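You operate a simulated robot arm through the tools that you are given. There is no shell and no other tool. Be economical: measure what you need, move in short steps, check, and stop when the job is done.

The job below is to be done with a simulated robot arm. You get a single attempt, and the scene is never put back.

## Task
Level the scale, tare it and check it with the weight.
Fine: move the teal scoop from the deck to the bench and turn the grey knob on the scale till the bubble lies in its ring before you press the tare button; then stand the weight on the deck.

The check looks at the end state, three seconds after you hand in, the way a careful person would. Anything else that was tipped, shoved, dropped, spilled or broken makes it a failure.

## Robot
A 6-joint arm with a two-finger parallel gripper, fixed in place. Base frame: the origin is at the foot of the arm, x ahead of it, y to its left, z up. Units: m, rad, N and s.
With the tool pointing down near the work surface it reaches from about 0.2 to 0.66 m from the base axis. Its first joint turns from -1.152 to 1.152 rad. Payload 2.9 kg.
The TCP is the grasp point between the finger pads, 0.03 m short of the fingertips. In the tool frame z runs along the fingers and y along their closing line. The gripper opens to 0.11 m. The fingers are 0.02 m wide and 0.01 m thick; the gripper's body (0.048 by 0.112 m) begins 0.055 m behind the TCP.
Orientation is that of the tool frame in the base frame, as [roll, pitch, yaw] about the fixed x, y, z axes, in that order (R = Rz(yaw) Ry(pitch) Rx(roll)). With the fingers straight down and closing along the base's y, the tool's x points along the base's -x, its y along +y and its z along -z.

## Interface
- The arm moves only by the tool arm_command. Its argument "increments" is a list of rows, each a list of 3 entries, a list of its own where there are three numbers: the shift along the tool's x, y, z in m, then the turn, a rotation vector about the tool's x, y, z in rad, then the finger opening in m, from 0 to 0.11. In form: [[[dx, dy, dz], [rx, ry, rz], jaw], ...]. A call has 1 to 12 rows; each row is the pose to reach, as a shift and turn from the pose commanded when the call began, along the tool's axes at that moment. Rows are played at 5 a second. More than 0.05 m and 0.15 rad between two rows, or a gripper value outside its range, and nothing of the call is played. A pose out of reach is approached as far as the arm can. The call stops where the force on the tool passes 40 N (or 10 N more than at its start, if that is more) or the arm is blocked; 0.2 s more then pass. The fingers move at their own pace (about 0.108 m/s each) and stop on an object; they squeeze with about 42 N. The grip force told is the motor's: it shows also when the fingers shut on nothing. Time passes only in rows, and 0.2 s behind the last, so rows that repeat a pose let the fingers close. It gives the time, the measured TCP pose, the force on the tool (base axes), the opening and the grip force at its end, in the units of the frame above (readings bear some noise).
- Cameras (640 x 400 px; columns grow to the right, rows downward): "scene" is fixed at [0.0715, 0.4256, 1.3866]; the picture's right is [-0.83, -0.56, 0.00], its down [-0.30, 0.45, -0.84] and it looks along [0.47, -0.70, -0.54] (base axes); focal length 337 px, centre (320, 200). "wrist" rides on the gripper at [0.072, 0.017, -0.103] in the tool frame; the picture's right is [-0.23, 0.97, 0.00], its down [-0.76, -0.18, -0.62] and it looks along [-0.61, -0.14, 0.78] (tool axes); focal length 222 px, centre (320, 200). There is no depth. A picture from a camera that has moved, and an enlarged one, comes with that camera's place and axes in the base frame and with its lens.
- capture(camera): a new picture of that camera. It takes no simulated time.
- inspect(camera, box): a new picture of the part [left, top, right, bottom] of that camera's present view, enlarged. It takes no simulated time.
- job_done(): hands the job in; it is judged then, once.

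Work in short steps. Places have to be worked out from the pictures, the camera data and where the tool is seen: move nearer, look again, correct. Check each grasp and each placing, and mend what went wrong. You have 120 turns and 64 pictures in all, those below and enlarged ones among them. Open the gripper and draw the arm clear of the work before you hand the job in, unless the task says otherwise; then end with one line.

The tools are called after "Request:" by a JSON object that holds its "op" and its "data". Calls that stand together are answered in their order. arm_command: Moves the arm, as the interface text tells. Its arguments: {"type":"object","properties":{"increments":{"type":"array"}},"required":["increments"]} The other tools are called the same way: capture (camera) takes a picture; inspect (camera, box) takes an enlarged picture of a part of a camera's view; job_done () hands the job in.

At the start:

```text
t: 0.0
position: [0.3505, -0.3847, 0.9114]
ee_rot: [-3.14, 0.002, 3.139]
wrist_force: [-0.3, 0.3, -0.1]
gripper_width: 0.1099
grip_force: 0.0
```

scene: 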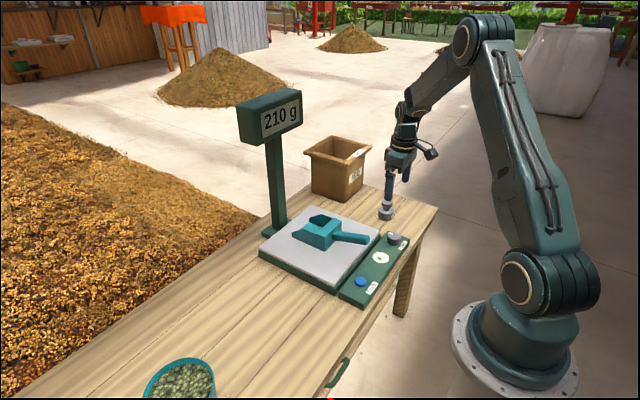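
wrist: 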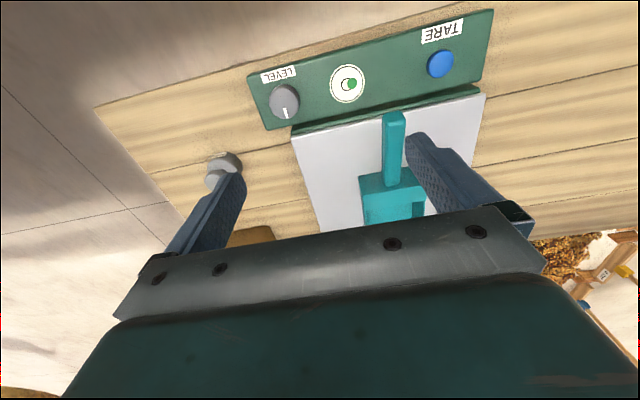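

I start with enlarged views of the scale and the weight to measure them.

Request:
{"op": "inspect", "data": {"camera": "scene", "box": [250, 180, 442, 300]}}

Request:
{"op": "inspect", "data": {"camera": "wrist", "box": [180, 0, 500, 200]}}

```text
3.33 times, centred on (346, 240) of scene
camera zoom: at [0.0715, 0.4256, 1.3866], right [-0.83, -0.56, 0.0], down [-0.3, 0.45, -0.84], along [0.47, -0.7, -0.54], focal length 1124 px, centre (233, 67)
```

zoom: 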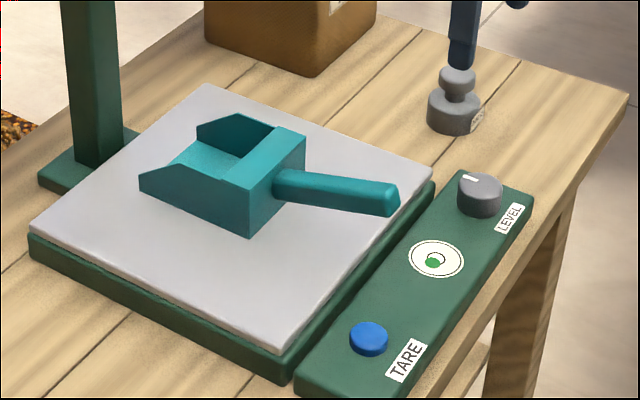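

```text
2.00 times, centred on (340, 100) of wrist
camera zoom: at [0.2783, -0.3671, 1.0153], right [0.23, 0.97, 0.0], down [0.76, -0.18, 0.62], along [0.61, -0.14, -0.78], focal length 444 px, centre (280, 400)
```

zoom: 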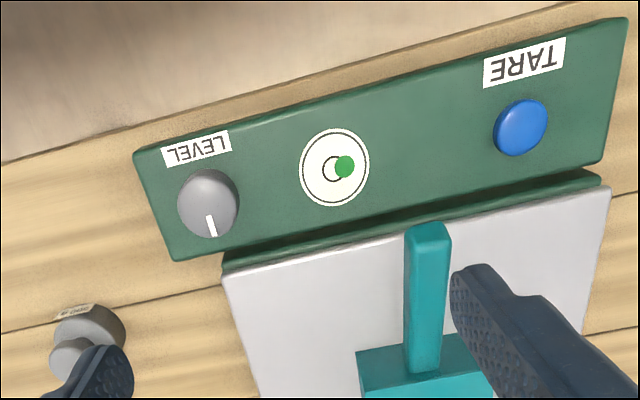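

Deck plane is about z=0.673, spanning x 0.41–0.69, y −0.44 to −0.157. The scoop's handle runs along −x near y≈−0.30. I move above the handle for a closer look.

Request:
{"op": "arm_command", "data": {"increments": [[[-0.02, 0.02, 0.01], [0, 0, 0], 0.07], [[-0.04, 0.045, 0.025], [0, 0, 0], 0.07], [[-0.06, 0.07, 0.04], [0, 0, 0], 0.07], [[-0.075, 0.085, 0.05], [0, 0, 0], 0.07], [[-0.075, 0.085, 0.05], [0, 0, 0], 0.07]]}}

Request:
{"op": "capture", "data": {"camera": "wrist"}}

Request:
{"op": "capture", "data": {"camera": "scene"}}

```text
t: 1.2
position: [0.4269, -0.2989, 0.8599]
ee_rot: [3.141, 0.002, -3.14]
wrist_force: [-1.2, -0.2, -0.3]
gripper_width: 0.07
grip_force: 0.2
```

```text
59 pictures are left
camera wrist: at [0.3544, -0.281, 0.9645], right [0.23, 0.97, 0.0], down [0.76, -0.18, 0.62], along [0.61, -0.14, -0.78], focal length 222 px, centre (320, 200)
```

wrist: 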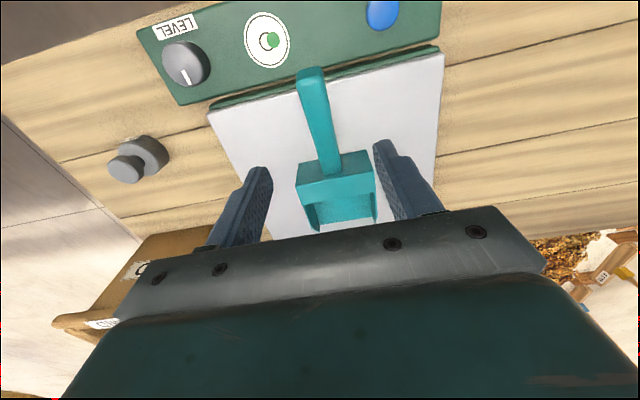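

```text
58 pictures are left
```

scene: 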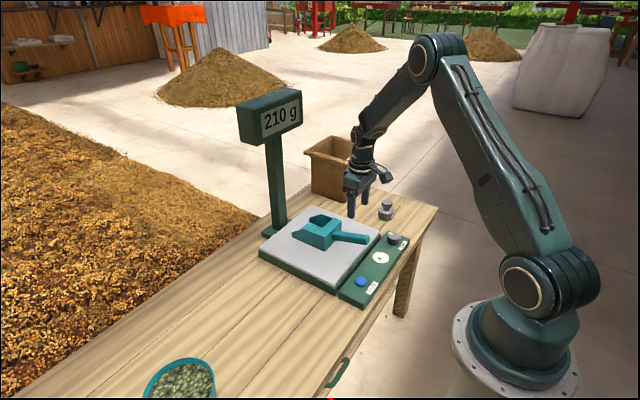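

The handle lies along x at y≈−0.299, rising from z≈0.71 at the bowl (x≈0.50) to 0.75 at its end (x≈0.39). I go down to grasp it at x≈0.475, z≈0.722.

Request:
{"op": "arm_command", "data": {"increments": [[[-0.048, 0, 0.0], [0, 0, 0], 0.06], [[-0.048, 0, 0.04], [0, 0, 0], 0.06], [[-0.048, 0, 0.08], [0, 0, 0], 0.06], [[-0.048, 0, 0.11], [0, 0, 0], 0.06], [[-0.048, 0, 0.125], [0, 0, 0], 0.06], [[-0.048, 0, 0.138], [0, 0, 0], 0.06], [[-0.048, 0, 0.138], [0, 0, 0], 0.06]]}}

Request:
{"op": "inspect", "data": {"camera": "scene", "box": [250, 180, 442, 300]}}

Request:
{"op": "capture", "data": {"camera": "wrist"}}

```text
t: 2.8
position: [0.4759, -0.2998, 0.7234]
ee_rot: [-3.139, 0.001, -3.141]
wrist_force: [-1.8, 0.3, 0.0]
gripper_width: 0.0598
grip_force: 0.0
```

```text
3.33 times, centred on (346, 240) of scene
camera zoom: at [0.0715, 0.4256, 1.3866], right [-0.83, -0.56, 0.0], down [-0.3, 0.45, -0.84], along [0.47, -0.7, -0.54], focal length 1124 px, centre (233, 67)
```

zoom: 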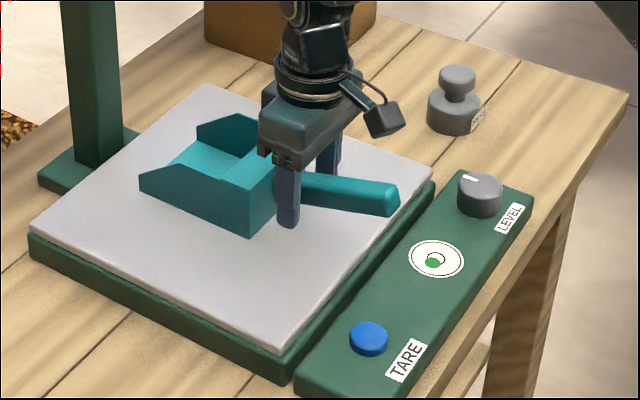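

```text
56 pictures are left
camera wrist: at [0.4024, -0.2822, 0.8271], right [0.23, 0.97, 0.0], down [0.76, -0.18, 0.62], along [0.61, -0.14, -0.78], focal length 222 px, centre (320, 200)
```

wrist: 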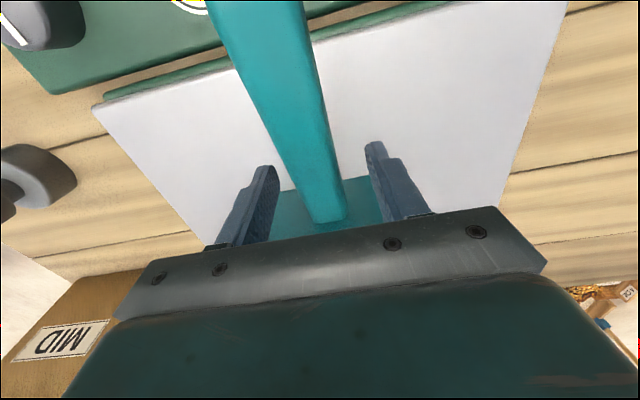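

The fingers straddle the handle just behind the bowl. I close on it and wait.

Request:
{"op": "arm_command", "data": {"increments": [[[0, 0, 0], [0, 0, 0], 0.03], [[0, 0, 0], [0, 0, 0], 0.0], [[0, 0, 0], [0, 0, 0], 0.0], [[0, 0, 0], [0, 0, 0], 0.0]]}}

```text
t: 3.8
position: [0.4753, -0.2998, 0.724]
ee_rot: [-3.141, 0.002, -3.141]
wrist_force: [0.3, 0.1, -0.2]
gripper_width: 0.0256
grip_force: 42.6
```

Gripped at 0.0256 m. I lift straight up 0.08 and check.

Request:
{"op": "arm_command", "data": {"increments": [[[0, 0, -0.01], [0, 0, 0], 0.0], [[0, 0, -0.03], [0, 0, 0], 0.0], [[0, 0, -0.06], [0, 0, 0], 0.0], [[0, 0, -0.08], [0, 0, 0], 0.0], [[0, 0, -0.08], [0, 0, 0], 0.0]]}}

Request:
{"op": "capture", "data": {"camera": "scene"}}

```text
t: 5.0
position: [0.4735, -0.2992, 0.8049]
ee_rot: [3.14, 0.002, -3.141]
wrist_force: [-0.8, 0.1, -2.1]
gripper_width: 0.0257
grip_force: 41.7
```

```text
55 pictures are left
```

scene: 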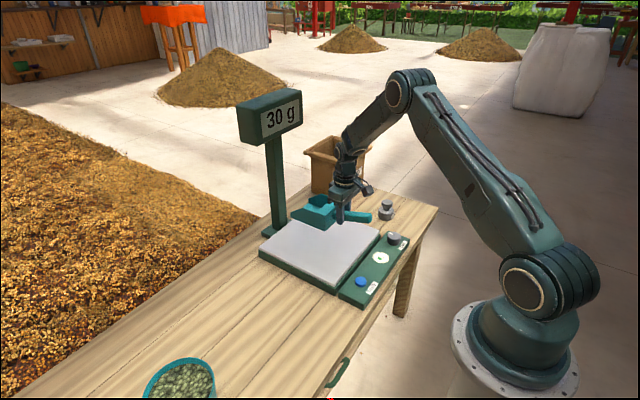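

Lifted; the display reads 30 g with the deck empty. I carry the scoop about 0.31 m to +y, over free bench.

Request:
{"op": "arm_command", "data": {"increments": [[[0, 0.03, 0], [0, 0, 0], 0.0], [[0, 0.07, 0], [0, 0, 0], 0.0], [[0, 0.11, 0], [0, 0, 0], 0.0], [[0, 0.15, 0], [0, 0, 0], 0.0], [[0, 0.19, 0], [0, 0, 0], 0.0], [[0, 0.23, 0], [0, 0, 0], 0.0], [[0, 0.27, 0], [0, 0, 0], 0.0], [[0, 0.3, 0], [0, 0, 0], 0.0], [[0, 0.31, 0], [0, 0, 0], 0.0], [[0, 0.31, 0.04], [0, 0, 0], 0.0], [[0, 0.31, 0.08], [0, 0, 0], 0.0], [[0, 0.31, 0.08], [0, 0, 0], 0.0]]}}

Request:
{"op": "capture", "data": {"camera": "scene"}}

```text
t: 7.6
position: [0.4751, 0.0108, 0.7229]
ee_rot: [-3.14, 0.002, 3.141]
wrist_force: [-0.4, 0.5, -1.4]
gripper_width: 0.0258
grip_force: 42.2
```

```text
54 pictures are left
```

scene: 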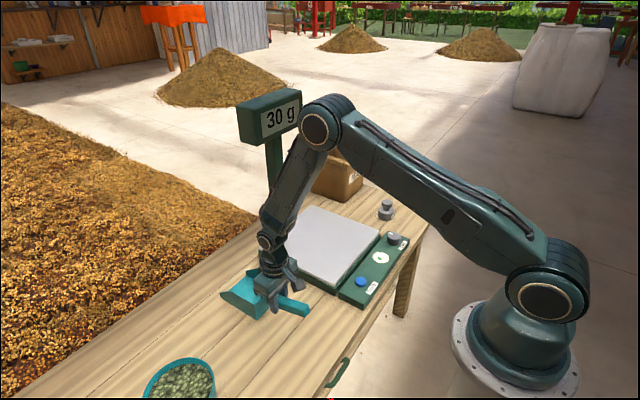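

The scoop hangs over clear bench. I lower it slowly toward z≈0.674, watching the force.

Request:
{"op": "arm_command", "data": {"increments": [[[0, 0, 0.02], [0, 0, 0], 0.0], [[0, 0, 0.035], [0, 0, 0], 0.0], [[0, 0, 0.042], [0, 0, 0], 0.0], [[0, 0, 0.046], [0, 0, 0], 0.0], [[0, 0, 0.048], [0, 0, 0], 0.0], [[0, 0, 0.048], [0, 0, 0], 0.0]]}}

Request:
{"op": "inspect", "data": {"camera": "scene", "box": [180, 230, 340, 330]}}

```text
t: 9.0
position: [0.4738, 0.0114, 0.6755]
ee_rot: [-3.14, 0.003, 3.141]
wrist_force: [-0.7, 0.2, -2.0]
gripper_width: 0.0255
grip_force: 41.9
```

```text
4.00 times, centred on (260, 280) of scene
camera zoom: at [0.0716, 0.4256, 1.3866], right [-0.83, -0.56, 0.0], down [-0.3, 0.45, -0.84], along [0.47, -0.7, -0.54], focal length 1349 px, centre (560, -120)
```

zoom: 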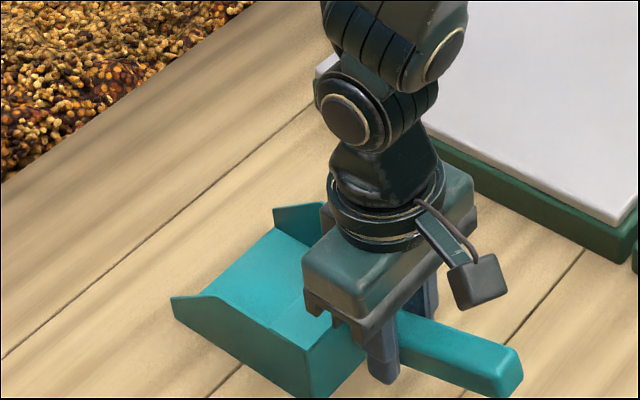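

Not yet in contact (force unchanged). I lower in 2 mm steps.

Request:
{"op": "arm_command", "data": {"increments": [[[0, 0, 0.002], [0, 0, 0], 0.0], [[0, 0, 0.004], [0, 0, 0], 0.0], [[0, 0, 0.004], [0, 0, 0], 0.0]]}}

```text
t: 9.8
position: [0.4739, 0.0112, 0.673]
ee_rot: [-3.139, 0.003, -3.14]
wrist_force: [-12.3, -0.1, 33.1]
gripper_width: 0.026
grip_force: 41.8
```

Contact now. I ease back 2 mm, then open gently.

Request:
{"op": "arm_command", "data": {"increments": [[[0, 0, -0.002], [0, 0, 0], 0.0], [[0, 0, -0.002], [0, 0, 0], 0.03], [[0, 0, -0.002], [0, 0, 0], 0.06], [[0, 0, -0.002], [0, 0, 0], 0.06], [[0, 0, -0.03], [0, 0, 0], 0.06], [[0, 0, -0.07], [0, 0, 0], 0.06], [[0, 0, -0.11], [0, 0, 0], 0.06], [[0, 0, -0.15], [0, 0, 0], 0.06]]}}

Request:
{"op": "capture", "data": {"camera": "scene"}}

```text
t: 11.6
position: [0.473, 0.0101, 0.8217]
ee_rot: [-3.14, 0.0, -3.141]
wrist_force: [0.2, 0.2, -0.2]
gripper_width: 0.06
grip_force: 0.1
```

```text
52 pictures are left
```

scene: 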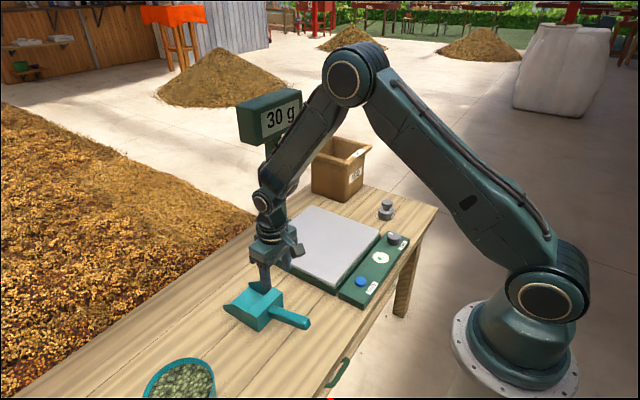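

The scoop stands on the bench. Now I move over to the knob at about [0.356, −0.443].

Request:
{"op": "arm_command", "data": {"increments": [[[0.01, -0.038, 0], [0, 0, 0], 0.07], [[0.02, -0.076, 0], [0, 0, 0], 0.07], [[0.03, -0.114, 0], [0, 0, 0], 0.07], [[0.04, -0.152, 0], [0, 0, 0], 0.07], [[0.05, -0.19, 0], [0, 0, 0], 0.07], [[0.06, -0.228, 0], [0, 0, 0], 0.07], [[0.07, -0.266, 0], [0, 0, 0], 0.07], [[0.08, -0.304, 0], [0, 0, 0], 0.07], [[0.09, -0.342, 0], [0, 0, 0], 0.07], [[0.1, -0.38, 0], [0, 0, 0], 0.07], [[0.11, -0.418, 0], [0, 0, 0], 0.07], [[0.117, -0.453, 0.0], [0, 0, 0], 0.07]]}}

Request:
{"op": "capture", "data": {"camera": "wrist"}}

Request:
{"op": "capture", "data": {"camera": "scene"}}

```text
t: 14.2
position: [0.3554, -0.4437, 0.8213]
ee_rot: [-3.141, 0.002, -3.141]
wrist_force: [-0.1, -0.9, -0.2]
gripper_width: 0.0699
grip_force: 0.0
```

```text
51 pictures are left
camera wrist: at [0.2839, -0.4255, 0.9249], right [0.23, 0.97, 0.0], down [0.76, -0.18, 0.62], along [0.61, -0.14, -0.78], focal length 222 px, centre (320, 200)
```

wrist: 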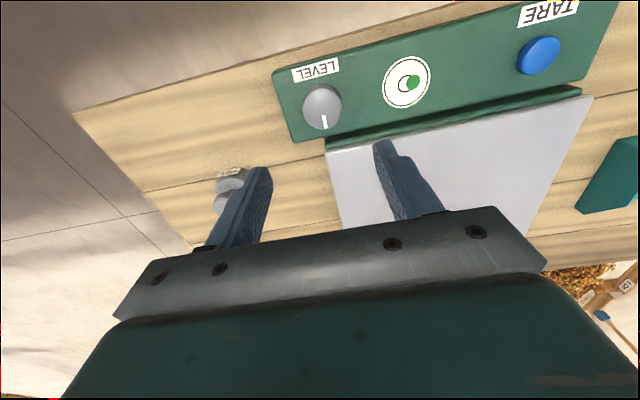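

```text
50 pictures are left
```

scene: 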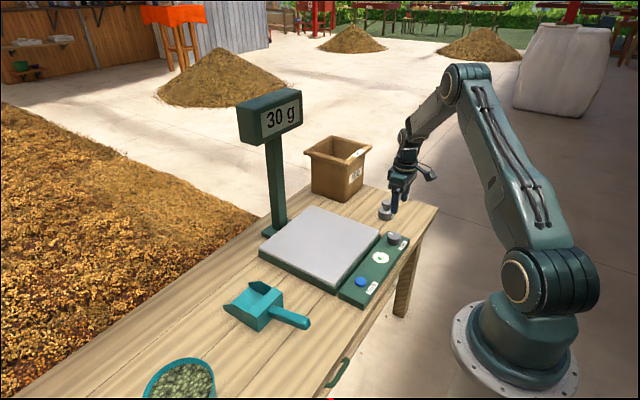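

The knob's centre computes to about [0.352, −0.438], top z≈0.687, diameter ≈0.043. I descend partway to verify alignment.

Request:
{"op": "arm_command", "data": {"increments": [[[0.003, 0.005, 0.03], [0, 0, 0], 0.075], [[0.003, 0.005, 0.07], [0, 0, 0], 0.075], [[0.003, 0.005, 0.085], [0, 0, 0], 0.075], [[0.003, 0.005, 0.085], [0, 0, 0], 0.075]]}}

Request:
{"op": "capture", "data": {"camera": "wrist"}}

Request:
{"op": "inspect", "data": {"camera": "scene", "box": [330, 180, 458, 260]}}

```text
t: 15.2
position: [0.3523, -0.4372, 0.7354]
ee_rot: [3.141, 0.002, 3.141]
wrist_force: [-0.2, 0.9, 1.0]
gripper_width: 0.0747
grip_force: 0.2
```

```text
49 pictures are left
camera wrist: at [0.2811, -0.4198, 0.8401], right [0.23, 0.97, 0.0], down [0.76, -0.18, 0.62], along [0.61, -0.14, -0.78], focal length 222 px, centre (320, 200)
```

wrist: 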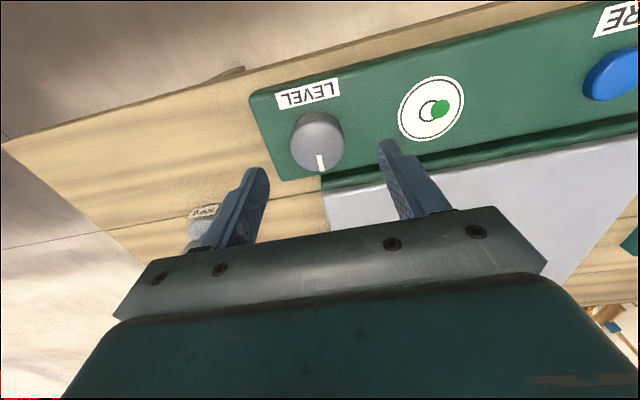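

```text
5.00 times, centred on (394, 220) of scene
camera zoom: at [0.0715, 0.4256, 1.3866], right [-0.83, -0.56, 0.0], down [-0.3, 0.45, -0.84], along [0.47, -0.7, -0.54], focal length 1686 px, centre (-50, 100)
```

zoom: 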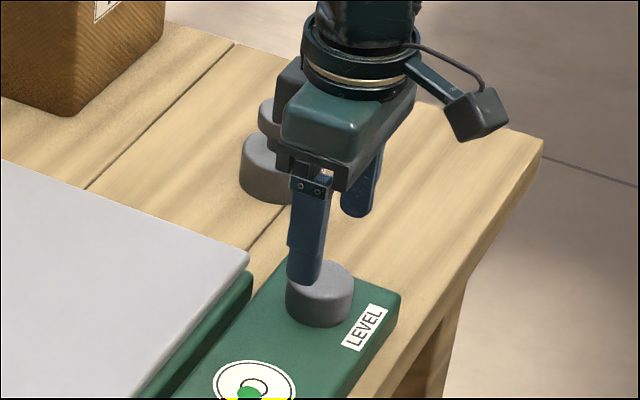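

The knob is at about [0.350, −0.436]; alignment is good. I descend to z≈0.694 (tips just over the panel) and close gently.

Request:
{"op": "arm_command", "data": {"increments": [[[0.002, 0.001, 0.015], [0, 0, 0], 0.075], [[0.002, 0.001, 0.03], [0, 0, 0], 0.075], [[0.002, 0.001, 0.041], [0, 0, 0], 0.075], [[0.002, 0.001, 0.041], [0, 0, 0], 0.055], [[0.002, 0.001, 0.041], [0, 0, 0], 0.0], [[0.002, 0.001, 0.041], [0, 0, 0], 0.0], [[0.002, 0.001, 0.041], [0, 0, 0], 0.0]]}}

Request:
{"op": "capture", "data": {"camera": "wrist"}}

```text
t: 16.8
position: [0.351, -0.4397, 0.6963]
ee_rot: [-3.134, 0.004, 3.137]
wrist_force: [3.1, -28.1, -13.6]
gripper_width: 0.0433
grip_force: 44.9
```

```text
47 pictures are left
camera wrist: at [0.2791, -0.4215, 0.7998], right [0.23, 0.97, -0.01], down [0.76, -0.18, 0.63], along [0.61, -0.15, -0.78], focal length 222 px, centre (320, 200)
```

wrist: 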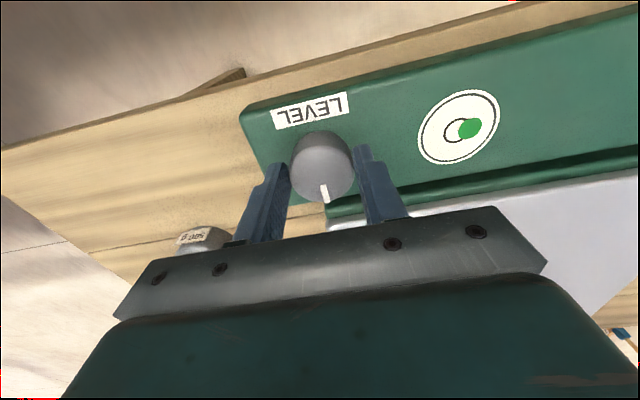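

The knob is held; the −28 N side load says its centre is about 4 mm further to −y. I relieve that, then turn a trial 0.3 rad.

Request:
{"op": "arm_command", "data": {"increments": [[[0, -0.004, -0.001], [0, 0, 0], 0.0], [[0, -0.004, -0.001], [0, 0, 0.1], 0.0], [[0, -0.004, -0.001], [0, 0, 0.2], 0.0], [[0, -0.004, -0.001], [0, 0, 0.3], 0.0], [[0, -0.004, -0.001], [0, 0, 0.3], 0.0]]}}

Request:
{"op": "capture", "data": {"camera": "wrist"}}

```text
t: 18.0
position: [0.3513, -0.4399, 0.6964]
ee_rot: [3.139, -0.004, 2.844]
wrist_force: [-4.0, 5.8, 9.3]
gripper_width: 0.0437
grip_force: 44.7
```

```text
46 pictures are left
camera wrist: at [0.288, -0.4012, 0.8006], right [0.5, 0.86, 0.0], down [0.68, -0.4, 0.62], along [0.54, -0.31, -0.78], focal length 222 px, centre (320, 200)
```

wrist: 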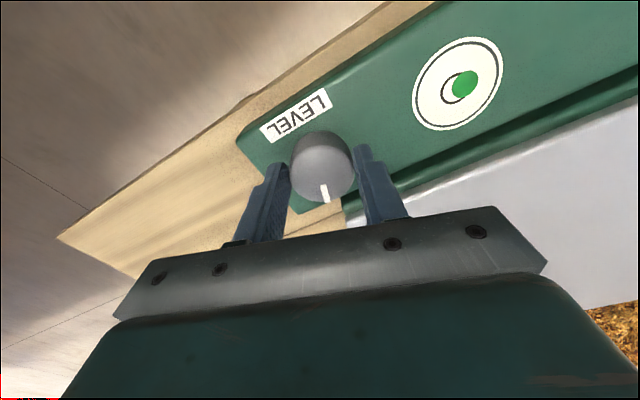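

The knob turned with the gripper. I enlarge the bubble to see which way it moved.

Request:
{"op": "inspect", "data": {"camera": "wrist", "box": [380, 20, 540, 140]}}

```text
3.33 times, centred on (460, 80) of wrist
camera zoom: at [0.288, -0.4012, 0.8006], right [0.5, 0.86, 0.0], down [0.68, -0.4, 0.62], along [0.54, -0.31, -0.78], focal length 740 px, centre (-147, 600)
```

zoom: 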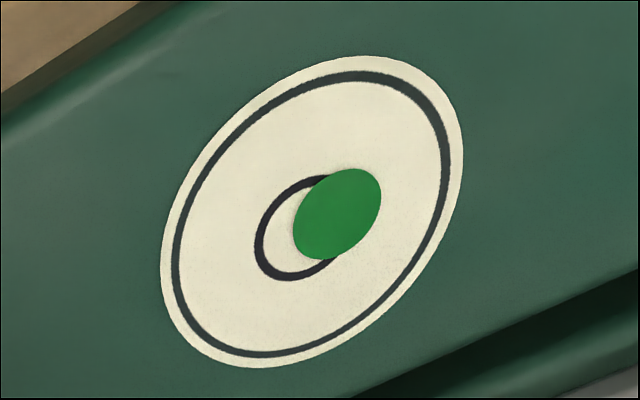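

The bubble's offset shrank from ~0.18 to ~0.11 dial diameters: right direction. I turn 0.3 rad more.

Request:
{"op": "arm_command", "data": {"increments": [[[0, 0, 0], [0, 0, 0.1], 0.0], [[0, 0, 0], [0, 0, 0.2], 0.0], [[0, 0, 0], [0, 0, 0.3], 0.0], [[0, 0, 0], [0, 0, 0.3], 0.0]]}}

Request:
{"op": "inspect", "data": {"camera": "wrist", "box": [360, 0, 520, 100]}}

```text
t: 19.0
position: [0.3533, -0.4374, 0.6971]
ee_rot: [3.138, -0.002, 2.544]
wrist_force: [0.0, 27.2, 15.2]
gripper_width: 0.0437
grip_force: 44.9
```

```text
4.00 times, centred on (440, 50) of wrist
camera zoom: at [0.3023, -0.3829, 0.8006], right [0.74, 0.68, 0.0], down [0.53, -0.58, 0.62], along [0.42, -0.46, -0.78], focal length 888 px, centre (-160, 800)
```

zoom: 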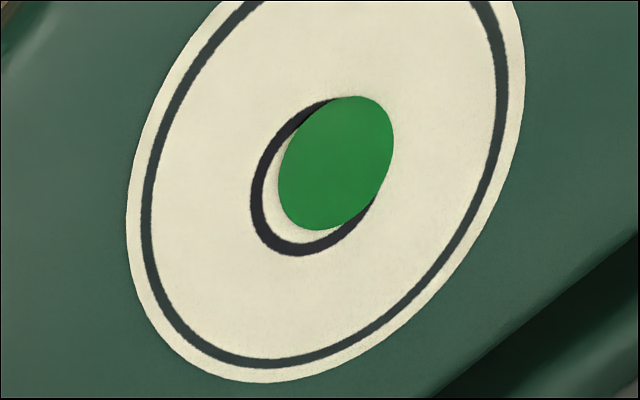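

Offset is about 0.05 now, so roughly 0.25 rad remains. I relieve the side load and turn 0.2 further.

Request:
{"op": "arm_command", "data": {"increments": [[[0.002, 0.003, -0.001], [0, 0, 0], 0.0], [[0.002, 0.003, -0.001], [0, 0, 0.1], 0.0], [[0.002, 0.003, -0.001], [0, 0, 0.2], 0.0], [[0.002, 0.003, -0.001], [0, 0, 0.2], 0.0]]}}

Request:
{"op": "inspect", "data": {"camera": "wrist", "box": [340, 0, 500, 100]}}

```text
t: 20.0
position: [0.3523, -0.4358, 0.6955]
ee_rot: [3.14, 0.007, 2.342]
wrist_force: [12.7, 7.1, -18.9]
gripper_width: 0.0435
grip_force: 45.5
```

```text
4.00 times, centred on (420, 50) of wrist
camera zoom: at [0.3147, -0.3724, 0.8002], right [0.86, 0.52, 0.0], down [0.4, -0.67, 0.63], along [0.32, -0.54, -0.78], focal length 888 px, centre (-80, 800)
```

zoom: 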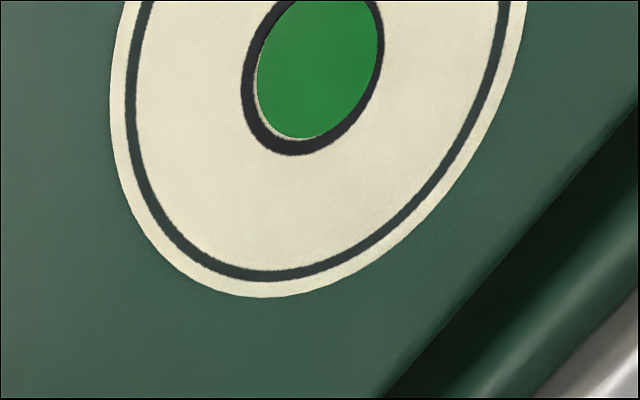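

Nearly centred, with a sliver left on one side. I turn 0.04 more, then release and rise.

Request:
{"op": "arm_command", "data": {"increments": [[[0, 0, 0], [0, 0, 0.04], 0.0], [[0, 0, 0], [0, 0, 0.04], 0.0], [[0, 0, 0], [0, 0, 0.04], 0.05], [[0, 0, 0], [0, 0, 0.04], 0.075], [[0, 0, 0], [0, 0, 0.04], 0.075], [[0, 0, -0.03], [0, 0, 0.04], 0.075], [[0, 0, -0.07], [0, 0, 0.04], 0.075], [[0, 0, -0.1], [0, 0, 0.04], 0.075], [[0, 0, -0.1], [0, 0, 0.04], 0.075]]}}

Request:
{"op": "capture", "data": {"camera": "wrist"}}

Request:
{"op": "inspect", "data": {"camera": "scene", "box": [348, 233, 412, 283]}}

```text
t: 22.0
position: [0.35, -0.437, 0.798]
ee_rot: [-3.141, 0.001, 2.303]
wrist_force: [0.1, -0.3, 0.0]
gripper_width: 0.0748
grip_force: 0.2
```

```text
42 pictures are left
camera wrist: at [0.3149, -0.371, 0.9021], right [0.88, 0.48, 0.0], down [0.38, -0.69, 0.62], along [0.3, -0.55, -0.78], focal length 222 px, centre (320, 200)
```

wrist: 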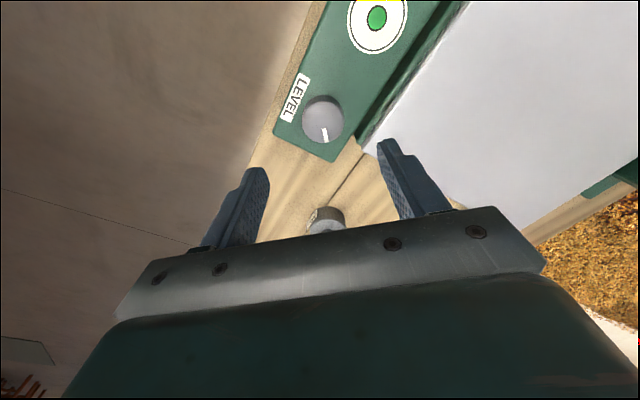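

```text
8.00 times, centred on (380, 258) of scene
camera zoom: at [0.0715, 0.4256, 1.3866], right [-0.83, -0.56, 0.0], down [-0.3, 0.45, -0.84], along [0.47, -0.7, -0.54], focal length 2698 px, centre (-160, -264)
```

zoom: 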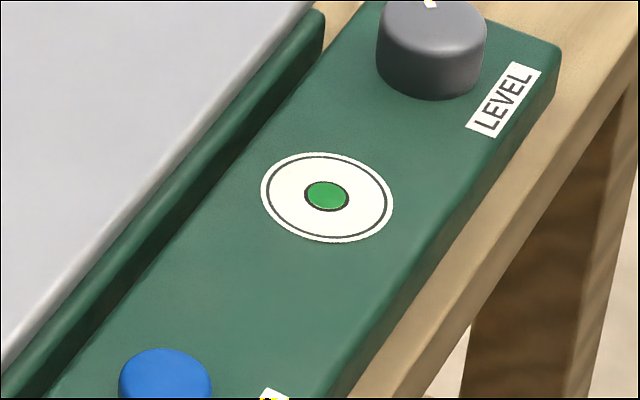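

The bubble sits in its ring. I turn the tool back, close the fingers and move above the tare button at about [0.3605, −0.2155].

Request:
{"op": "arm_command", "data": {"increments": [[[0.026, 0.026, 0], [0, 0, -0.14], 0.04], [[0.052, 0.052, 0], [0, 0, -0.28], 0.0], [[0.079, 0.078, 0], [0, 0, -0.42], 0.0], [[0.105, 0.104, 0], [0, 0, -0.56], 0.0], [[0.132, 0.13, 0], [0, 0, -0.7], 0.0], [[0.158, 0.156, 0], [0, 0, -0.838], 0.0], [[0.158, 0.156, 0.03], [0, 0, -0.838], 0.0], [[0.158, 0.156, 0.06], [0, 0, -0.838], 0.0], [[0.158, 0.156, 0.06], [0, 0, -0.838], 0.0]]}}

Request:
{"op": "capture", "data": {"camera": "wrist"}}

Request:
{"op": "inspect", "data": {"camera": "scene", "box": [296, 220, 424, 300]}}

```text
t: 24.0
position: [0.3636, -0.2162, 0.7342]
ee_rot: [-3.14, 0.003, 3.139]
wrist_force: [0.9, -0.1, 0.7]
gripper_width: 0.0002
grip_force: 37.7
```

```text
40 pictures are left
camera wrist: at [0.2917, -0.1978, 0.8389], right [0.23, 0.97, 0.0], down [0.76, -0.18, 0.62], along [0.61, -0.14, -0.78], focal length 222 px, centre (320, 200)
```

wrist: 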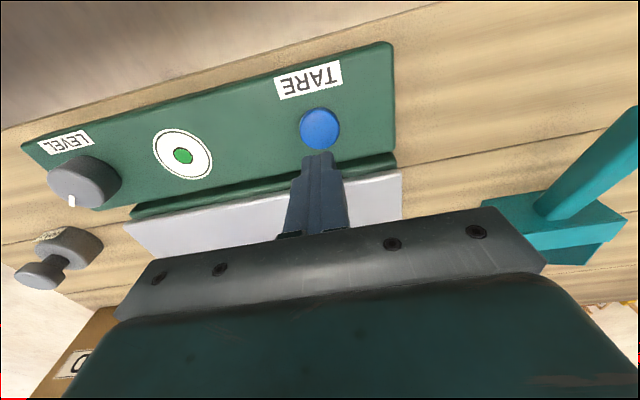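

```text
5.00 times, centred on (360, 260) of scene
camera zoom: at [0.0715, 0.4256, 1.3866], right [-0.83, -0.56, 0.0], down [-0.3, 0.45, -0.84], along [0.47, -0.7, -0.54], focal length 1686 px, centre (120, -100)
```

zoom: 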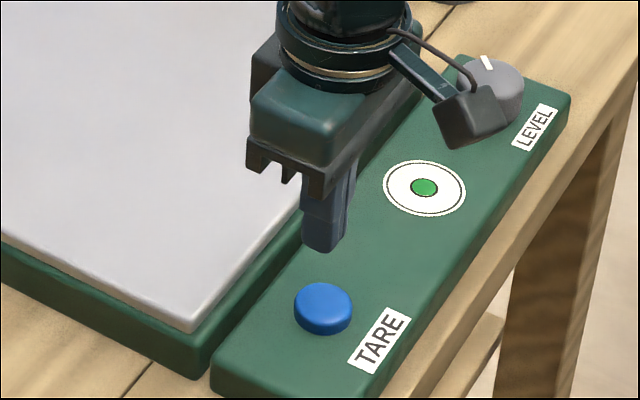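

Button centre ≈[0.359, −0.215]. I adjust 4 mm and press slowly down.

Request:
{"op": "arm_command", "data": {"increments": [[[0.004, 0.001, 0.015], [0, 0, 0], 0.0], [[0.004, 0.001, 0.03], [0, 0, 0], 0.0], [[0.004, 0.001, 0.036], [0, 0, 0], 0.0], [[0.004, 0.001, 0.039], [0, 0, 0], 0.0], [[0.004, 0.001, 0.041], [0, 0, 0], 0.0]]}}

Request:
{"op": "inspect", "data": {"camera": "scene", "box": [220, 80, 420, 300]}}

```text
t: 25.2
position: [0.3579, -0.2144, 0.6954]
ee_rot: [-3.14, 0.002, 3.139]
wrist_force: [0.1, 0.7, 0.6]
gripper_width: 0.0
grip_force: 37.5
```

```text
1.82 times, centred on (320, 190) of scene
camera zoom: at [0.0715, 0.4256, 1.3866], right [-0.83, -0.56, 0.0], down [-0.3, 0.45, -0.84], along [0.47, -0.7, -0.54], focal length 613 px, centre (320, 218)
```

zoom: 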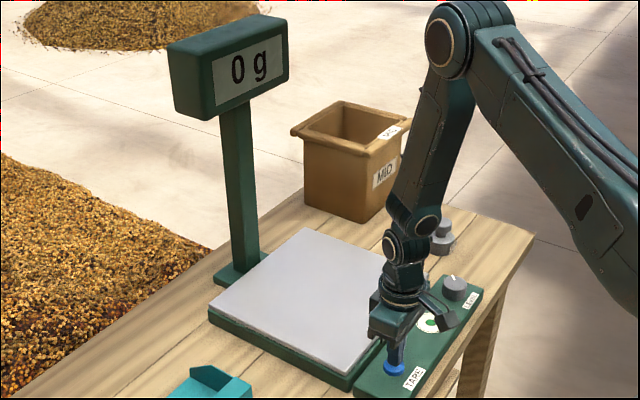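

The display shows 0 g but the press force was hardly noticeable; I press a few mm more to be certain, then rise.

Request:
{"op": "arm_command", "data": {"increments": [[[0, 0, 0.002], [0, 0, 0], 0.0], [[0, 0, 0.004], [0, 0, 0], 0.0], [[0, 0, 0.004], [0, 0, 0], 0.0]]}}

Request:
{"op": "inspect", "data": {"camera": "scene", "box": [296, 220, 424, 300]}}

```text
t: 26.0
position: [0.359, -0.2137, 0.6929]
ee_rot: [-3.139, 0.002, 3.14]
wrist_force: [0.5, 0.0, -0.1]
gripper_width: 0.0
grip_force: 38.0
```

```text
5.00 times, centred on (360, 260) of scene
camera zoom: at [0.0715, 0.4256, 1.3866], right [-0.83, -0.56, 0.0], down [-0.3, 0.45, -0.84], along [0.47, -0.7, -0.54], focal length 1686 px, centre (120, -100)
```

zoom: 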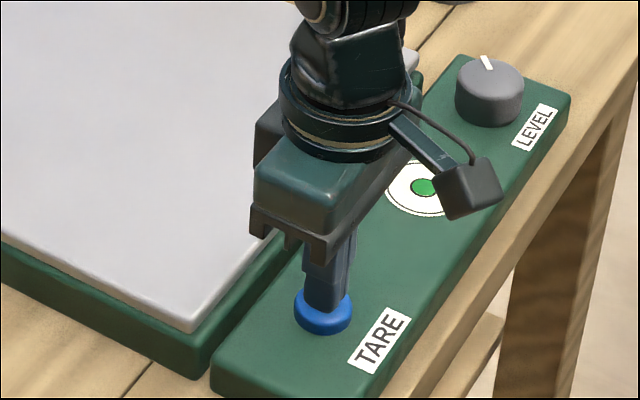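

No clear force yet, tip just at the button. I continue slowly.

Request:
{"op": "arm_command", "data": {"increments": [[[0, 0, 0.002], [0, 0, 0], 0.0], [[0, 0, 0.004], [0, 0, 0], 0.0], [[0, 0, 0.006], [0, 0, 0], 0.0]]}}

```text
t: 26.8
position: [0.3587, -0.2134, 0.6858]
ee_rot: [-3.141, 0.002, 3.14]
wrist_force: [0.3, 1.8, 2.9]
gripper_width: 0.0002
grip_force: 37.5
```

Force is rising (2.9 N up), so the button is being touched. I press a little more.

Request:
{"op": "arm_command", "data": {"increments": [[[0, 0, 0.002], [0, 0, 0], 0.0], [[0, 0, 0.004], [0, 0, 0], 0.0], [[0, 0, 0.004], [0, 0, 0], 0.0]]}}

Request:
{"op": "inspect", "data": {"camera": "scene", "box": [220, 80, 420, 300]}}

```text
t: 27.6
position: [0.3585, -0.2147, 0.6837]
ee_rot: [3.141, 0.0, 3.142]
wrist_force: [-2.7, 5.1, 19.8]
gripper_width: 0.0
grip_force: 37.6
```

```text
1.82 times, centred on (320, 190) of scene
camera zoom: at [0.0713, 0.4258, 1.3866], right [-0.83, -0.56, 0.0], down [-0.3, 0.45, -0.84], along [0.47, -0.7, -0.54], focal length 613 px, centre (320, 218)
```

zoom: 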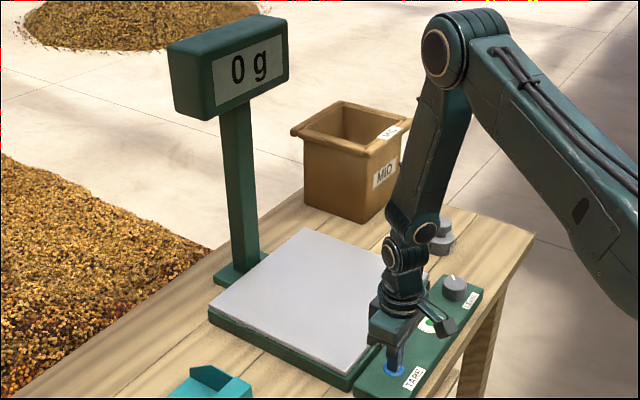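

Fully pressed (20 N), display 0 g. I rise and swing toward the weight with the tool turned radially, opening the fingers.

Request:
{"op": "arm_command", "data": {"increments": [[[0, 0, -0.03], [0, 0, 0], 0.0], [[0, 0, -0.075], [0, 0, 0], 0.02], [[0, 0, -0.12], [0, 0, 0], 0.05], [[-0.005, -0.035, -0.14], [0, 0, 0.13], 0.08], [[-0.01, -0.075, -0.15], [0, 0, 0.26], 0.08], [[-0.015, -0.115, -0.15], [0, 0, 0.39], 0.08], [[-0.02, -0.155, -0.15], [0, 0, 0.52], 0.08], [[-0.025, -0.195, -0.15], [0, 0, 0.65], 0.08], [[-0.03, -0.235, -0.15], [0, 0, 0.78], 0.08], [[-0.035, -0.27, -0.15], [0, 0, 0.91], 0.08], [[-0.04, -0.29, -0.15], [0, 0, 0.93], 0.08], [[-0.04, -0.29, -0.15], [0, 0, 0.93], 0.08]]}}

Request:
{"op": "capture", "data": {"camera": "wrist"}}

Request:
{"op": "capture", "data": {"camera": "scene"}}

```text
t: 30.2
position: [0.3972, -0.5044, 0.8305]
ee_rot: [3.141, 0.002, 2.206]
wrist_force: [0.2, -0.4, -0.2]
gripper_width: 0.0799
grip_force: 0.1
```

```text
35 pictures are left
camera wrist: at [0.3688, -0.4348, 0.9349], right [0.92, 0.4, 0.0], down [0.31, -0.72, 0.62], along [0.25, -0.57, -0.78], focal length 222 px, centre (320, 200)
```

wrist: 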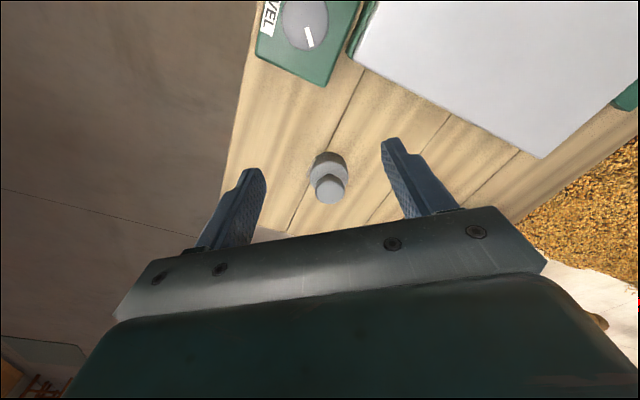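

```text
34 pictures are left
```

scene: 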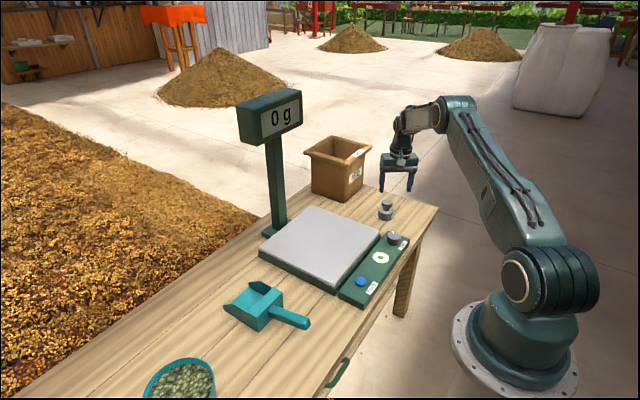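

The weight is at about [0.45, −0.587], top z≈0.70, beyond straight-down reach, so I tilt the tool outward by 0.5 rad while nearing it.

Request:
{"op": "arm_command", "data": {"increments": [[[-0.01, -0.003, 0.0], [0, -0.12, 0], 0.08], [[-0.02, -0.006, 0.0], [0, -0.24, 0], 0.08], [[-0.035, -0.006, 0.0], [0, -0.37, 0], 0.08], [[-0.05, -0.006, 0.01], [0, -0.5, 0], 0.08], [[-0.06, -0.006, 0.03], [0, -0.5, 0], 0.08], [[-0.06, -0.006, 0.03], [0, -0.5, 0], 0.08]]}}

Request:
{"op": "capture", "data": {"camera": "wrist"}}

Request:
{"op": "inspect", "data": {"camera": "scene", "box": [330, 150, 458, 230]}}

```text
t: 31.6
position: [0.4282, -0.5568, 0.8018]
ee_rot: [-3.141, 0.503, 2.21]
wrist_force: [-0.2, -0.1, -0.8]
gripper_width: 0.08
grip_force: 0.1
```

```text
33 pictures are left
camera wrist: at [0.3747, -0.4544, 0.8577], right [0.9, 0.42, 0.11], down [0.08, -0.4, 0.91], along [0.43, -0.81, -0.39], focal length 222 px, centre (320, 200)
```

wrist: 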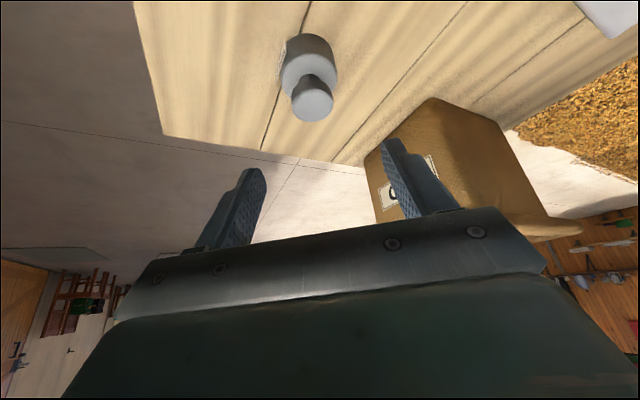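

```text
5.00 times, centred on (394, 190) of scene
camera zoom: at [0.0715, 0.4256, 1.3866], right [-0.83, -0.56, 0.0], down [-0.3, 0.45, -0.84], along [0.47, -0.7, -0.54], focal length 1686 px, centre (-50, 250)
```

zoom: 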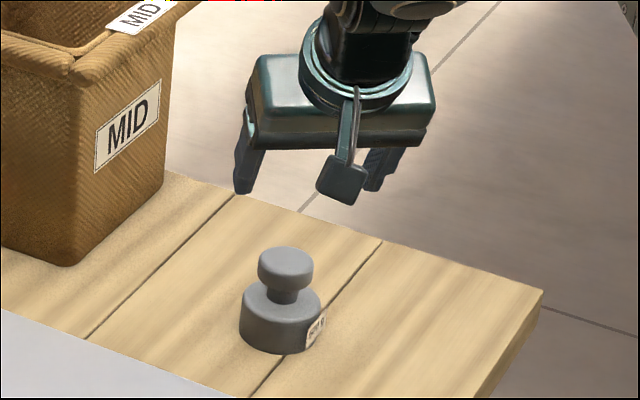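

The weight has a wide body, a neck and a ~0.042 m head. I estimate the head at about [0.455, −0.602, 0.678]; I advance to 6 cm short of it along the tool axis and look again.

Request:
{"op": "arm_command", "data": {"increments": [[[0.005, -0.003, 0.025], [0, 0, 0], 0.08], [[0.01, -0.005, 0.05], [0, 0, 0], 0.08], [[0.013, -0.005, 0.073], [0, 0, 0], 0.08], [[0.013, -0.005, 0.073], [0, 0, 0], 0.08]]}}

Request:
{"op": "capture", "data": {"camera": "wrist"}}

Request:
{"op": "inspect", "data": {"camera": "scene", "box": [330, 160, 442, 230]}}

```text
t: 32.6
position: [0.4395, -0.579, 0.7318]
ee_rot: [-3.14, 0.501, 2.209]
wrist_force: [0.0, -0.6, 0.1]
gripper_width: 0.0799
grip_force: 0.1
```

```text
31 pictures are left
camera wrist: at [0.3861, -0.4769, 0.7885], right [0.9, 0.42, 0.11], down [0.08, -0.4, 0.91], along [0.43, -0.81, -0.39], focal length 222 px, centre (320, 200)
```

wrist: 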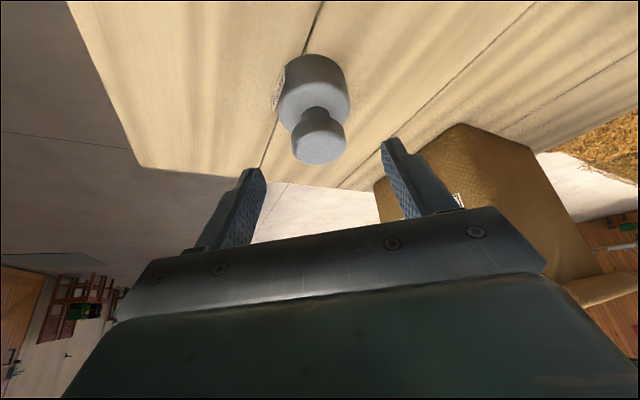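

```text
5.71 times, centred on (386, 195) of scene
camera zoom: at [0.0715, 0.4256, 1.3866], right [-0.83, -0.56, 0.0], down [-0.3, 0.45, -0.84], along [0.47, -0.7, -0.54], focal length 1927 px, centre (-57, 229)
```

zoom: 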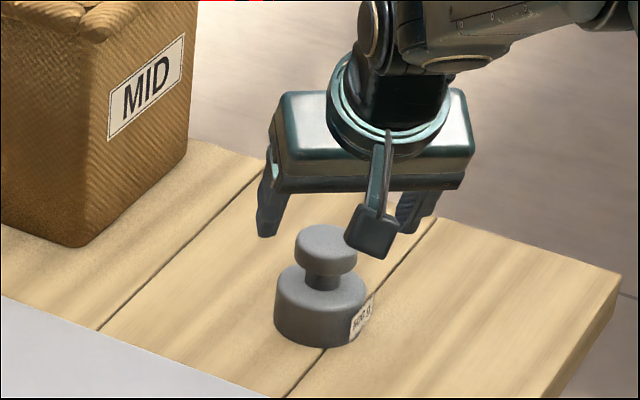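

The label reads 500 g. By size and ray, the head is at about [0.455, −0.596, 0.678]. I advance so that it sits just past the TCP, keeping the tips above the body.

Request:
{"op": "arm_command", "data": {"increments": [[[0.0054, 0.0025, 0.01], [0, 0, 0], 0.08], [[0.0054, 0.0025, 0.025], [0, 0, 0], 0.08], [[0.0054, 0.0025, 0.04], [0, 0, 0], 0.08], [[0.0054, 0.0025, 0.048], [0, 0, 0], 0.08], [[0.0054, 0.0025, 0.048], [0, 0, 0], 0.08]]}}

Request:
{"op": "capture", "data": {"camera": "wrist"}}

Request:
{"op": "inspect", "data": {"camera": "scene", "box": [330, 160, 442, 230]}}

```text
t: 33.8
position: [0.4514, -0.59, 0.6868]
ee_rot: [3.14, 0.501, 2.211]
wrist_force: [0.9, 0.3, 0.7]
gripper_width: 0.08
grip_force: 0.1
```

```text
29 pictures are left
camera wrist: at [0.3988, -0.4891, 0.7432], right [0.9, 0.42, 0.11], down [0.08, -0.4, 0.91], along [0.43, -0.81, -0.39], focal length 222 px, centre (320, 200)
```

wrist: 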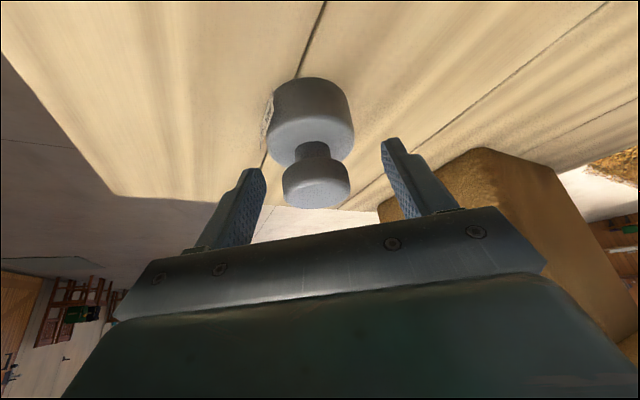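

```text
5.71 times, centred on (386, 195) of scene
camera zoom: at [0.0715, 0.4256, 1.3866], right [-0.83, -0.56, 0.0], down [-0.3, 0.45, -0.84], along [0.47, -0.7, -0.54], focal length 1927 px, centre (-57, 229)
```

zoom: 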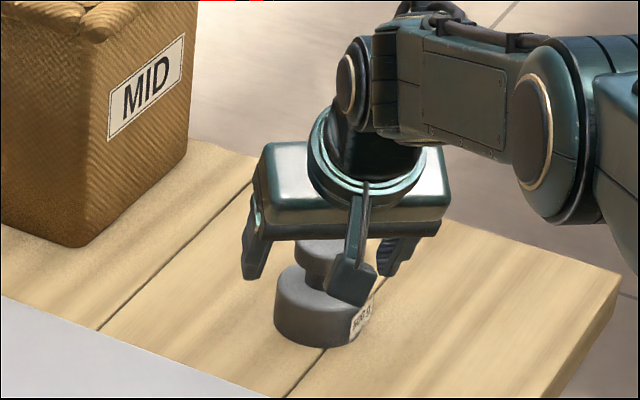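

The head sits between the pads, about 1 cm beyond the TCP. I close on it.

Request:
{"op": "arm_command", "data": {"increments": [[[0, -0.0015, 0], [0, 0, 0], 0.06], [[0, -0.0015, 0], [0, 0, 0], 0.045], [[0, -0.0015, 0], [0, 0, 0], 0.0], [[0, -0.0015, 0], [0, 0, 0], 0.0], [[0, -0.0015, 0], [0, 0, 0], 0.0]]}}

Request:
{"op": "capture", "data": {"camera": "wrist"}}

```text
t: 35.0
position: [0.4509, -0.5921, 0.6868]
ee_rot: [-3.14, 0.501, 2.21]
wrist_force: [-1.5, -1.2, 0.2]
gripper_width: 0.0399
grip_force: 42.6
```

```text
27 pictures are left
camera wrist: at [0.3973, -0.4904, 0.7435], right [0.9, 0.42, 0.11], down [0.08, -0.4, 0.91], along [0.43, -0.81, -0.39], focal length 222 px, centre (320, 200)
```

wrist: 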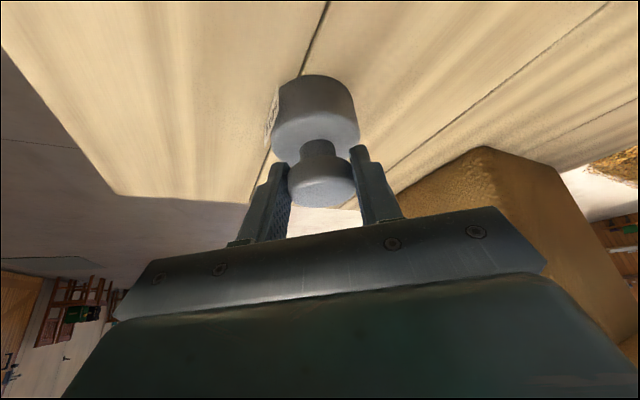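

Gripped at 0.040 m. I lift straight up 0.10 m in base z.

Request:
{"op": "arm_command", "data": {"increments": [[[-0.0048, 0, -0.0088], [0, 0, 0], 0.0], [[-0.0144, 0, -0.0263], [0, 0, 0], 0.0], [[-0.0287, 0, -0.0527], [0, 0, 0], 0.0], [[-0.0431, 0, -0.079], [0, 0, 0], 0.0], [[-0.0527, 0, -0.0966], [0, 0, 0], 0.0], [[-0.0527, 0, -0.0966], [0, 0, 0], 0.0]]}}

Request:
{"op": "capture", "data": {"camera": "wrist"}}

Request:
{"op": "capture", "data": {"camera": "scene"}}

```text
t: 36.4
position: [0.4504, -0.5927, 0.7971]
ee_rot: [-3.142, 0.502, 2.21]
wrist_force: [-0.5, -0.2, -4.7]
gripper_width: 0.0397
grip_force: 41.8
```

```text
26 pictures are left
camera wrist: at [0.3979, -0.4913, 0.8542], right [0.9, 0.42, 0.11], down [0.08, -0.4, 0.91], along [0.43, -0.81, -0.39], focal length 222 px, centre (320, 200)
```

wrist: 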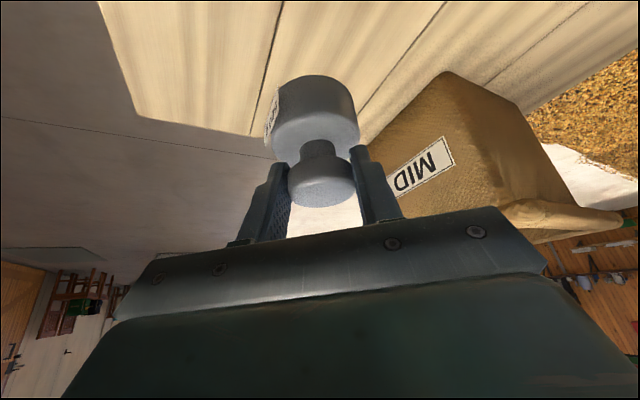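

```text
25 pictures are left
```

scene: 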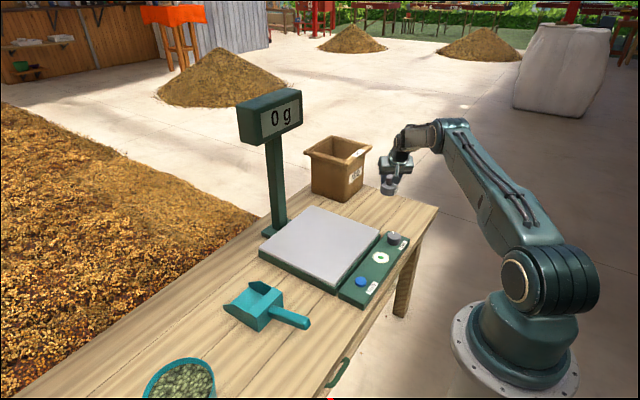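

The weight hangs upright. I carry it at this height to over the deck, turning about vertical by 0.4 rad to keep the arm radial.

Request:
{"op": "arm_command", "data": {"increments": [[[0.0169, 0.0237, -0.0092], [-0.0192, 0, -0.0351], 0.0], [[0.0337, 0.0474, -0.0184], [-0.0384, 0, -0.0702], 0.0], [[0.0506, 0.0711, -0.0277], [-0.0576, 0, -0.1053], 0.0], [[0.0675, 0.0948, -0.0369], [-0.0768, 0, -0.1404], 0.0], [[0.0844, 0.1186, -0.0461], [-0.096, 0, -0.1755], 0.0], [[0.1012, 0.1423, -0.0553], [-0.1152, 0, -0.2106], 0.0], [[0.1181, 0.166, -0.0645], [-0.1344, 0, -0.2457], 0.0], [[0.135, 0.1897, -0.0738], [-0.1536, 0, -0.2808], 0.0], [[0.1518, 0.2134, -0.083], [-0.1728, 0, -0.3159], 0.0], [[0.1687, 0.2371, -0.0922], [-0.192, 0, -0.351], 0.0], [[0.1687, 0.2371, -0.0922], [-0.192, 0, -0.351], 0.0]]}}

Request:
{"op": "capture", "data": {"camera": "wrist"}}

Request:
{"op": "capture", "data": {"camera": "scene"}}

```text
t: 38.8
position: [0.527, -0.296, 0.7973]
ee_rot: [-3.141, 0.503, 2.609]
wrist_force: [0.4, -0.3, -5.4]
gripper_width: 0.0396
grip_force: 42.0
```

```text
24 pictures are left
camera wrist: at [0.4379, -0.2242, 0.8537], right [0.67, 0.74, 0.11], down [0.23, -0.34, 0.91], along [0.71, -0.58, -0.39], focal length 222 px, centre (320, 200)
```

wrist: 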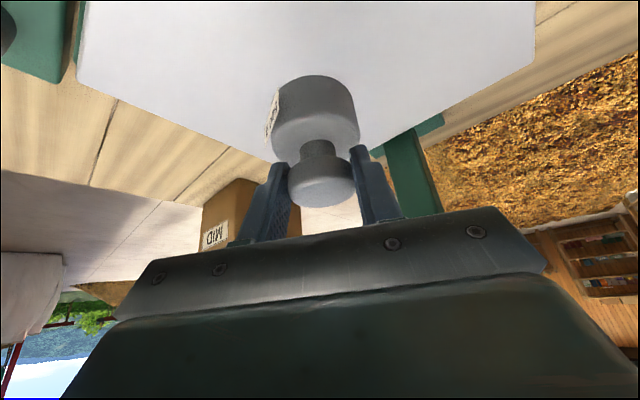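

```text
23 pictures are left
```

scene: 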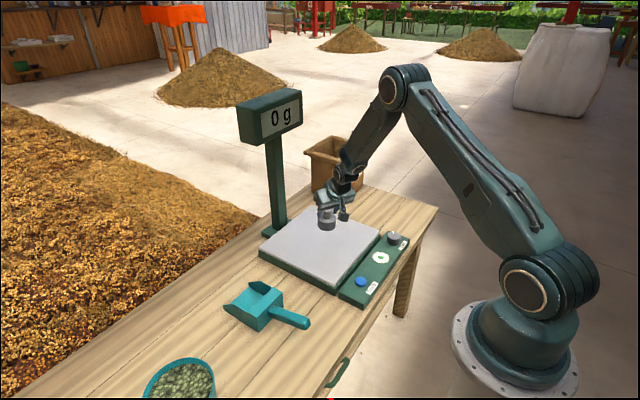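

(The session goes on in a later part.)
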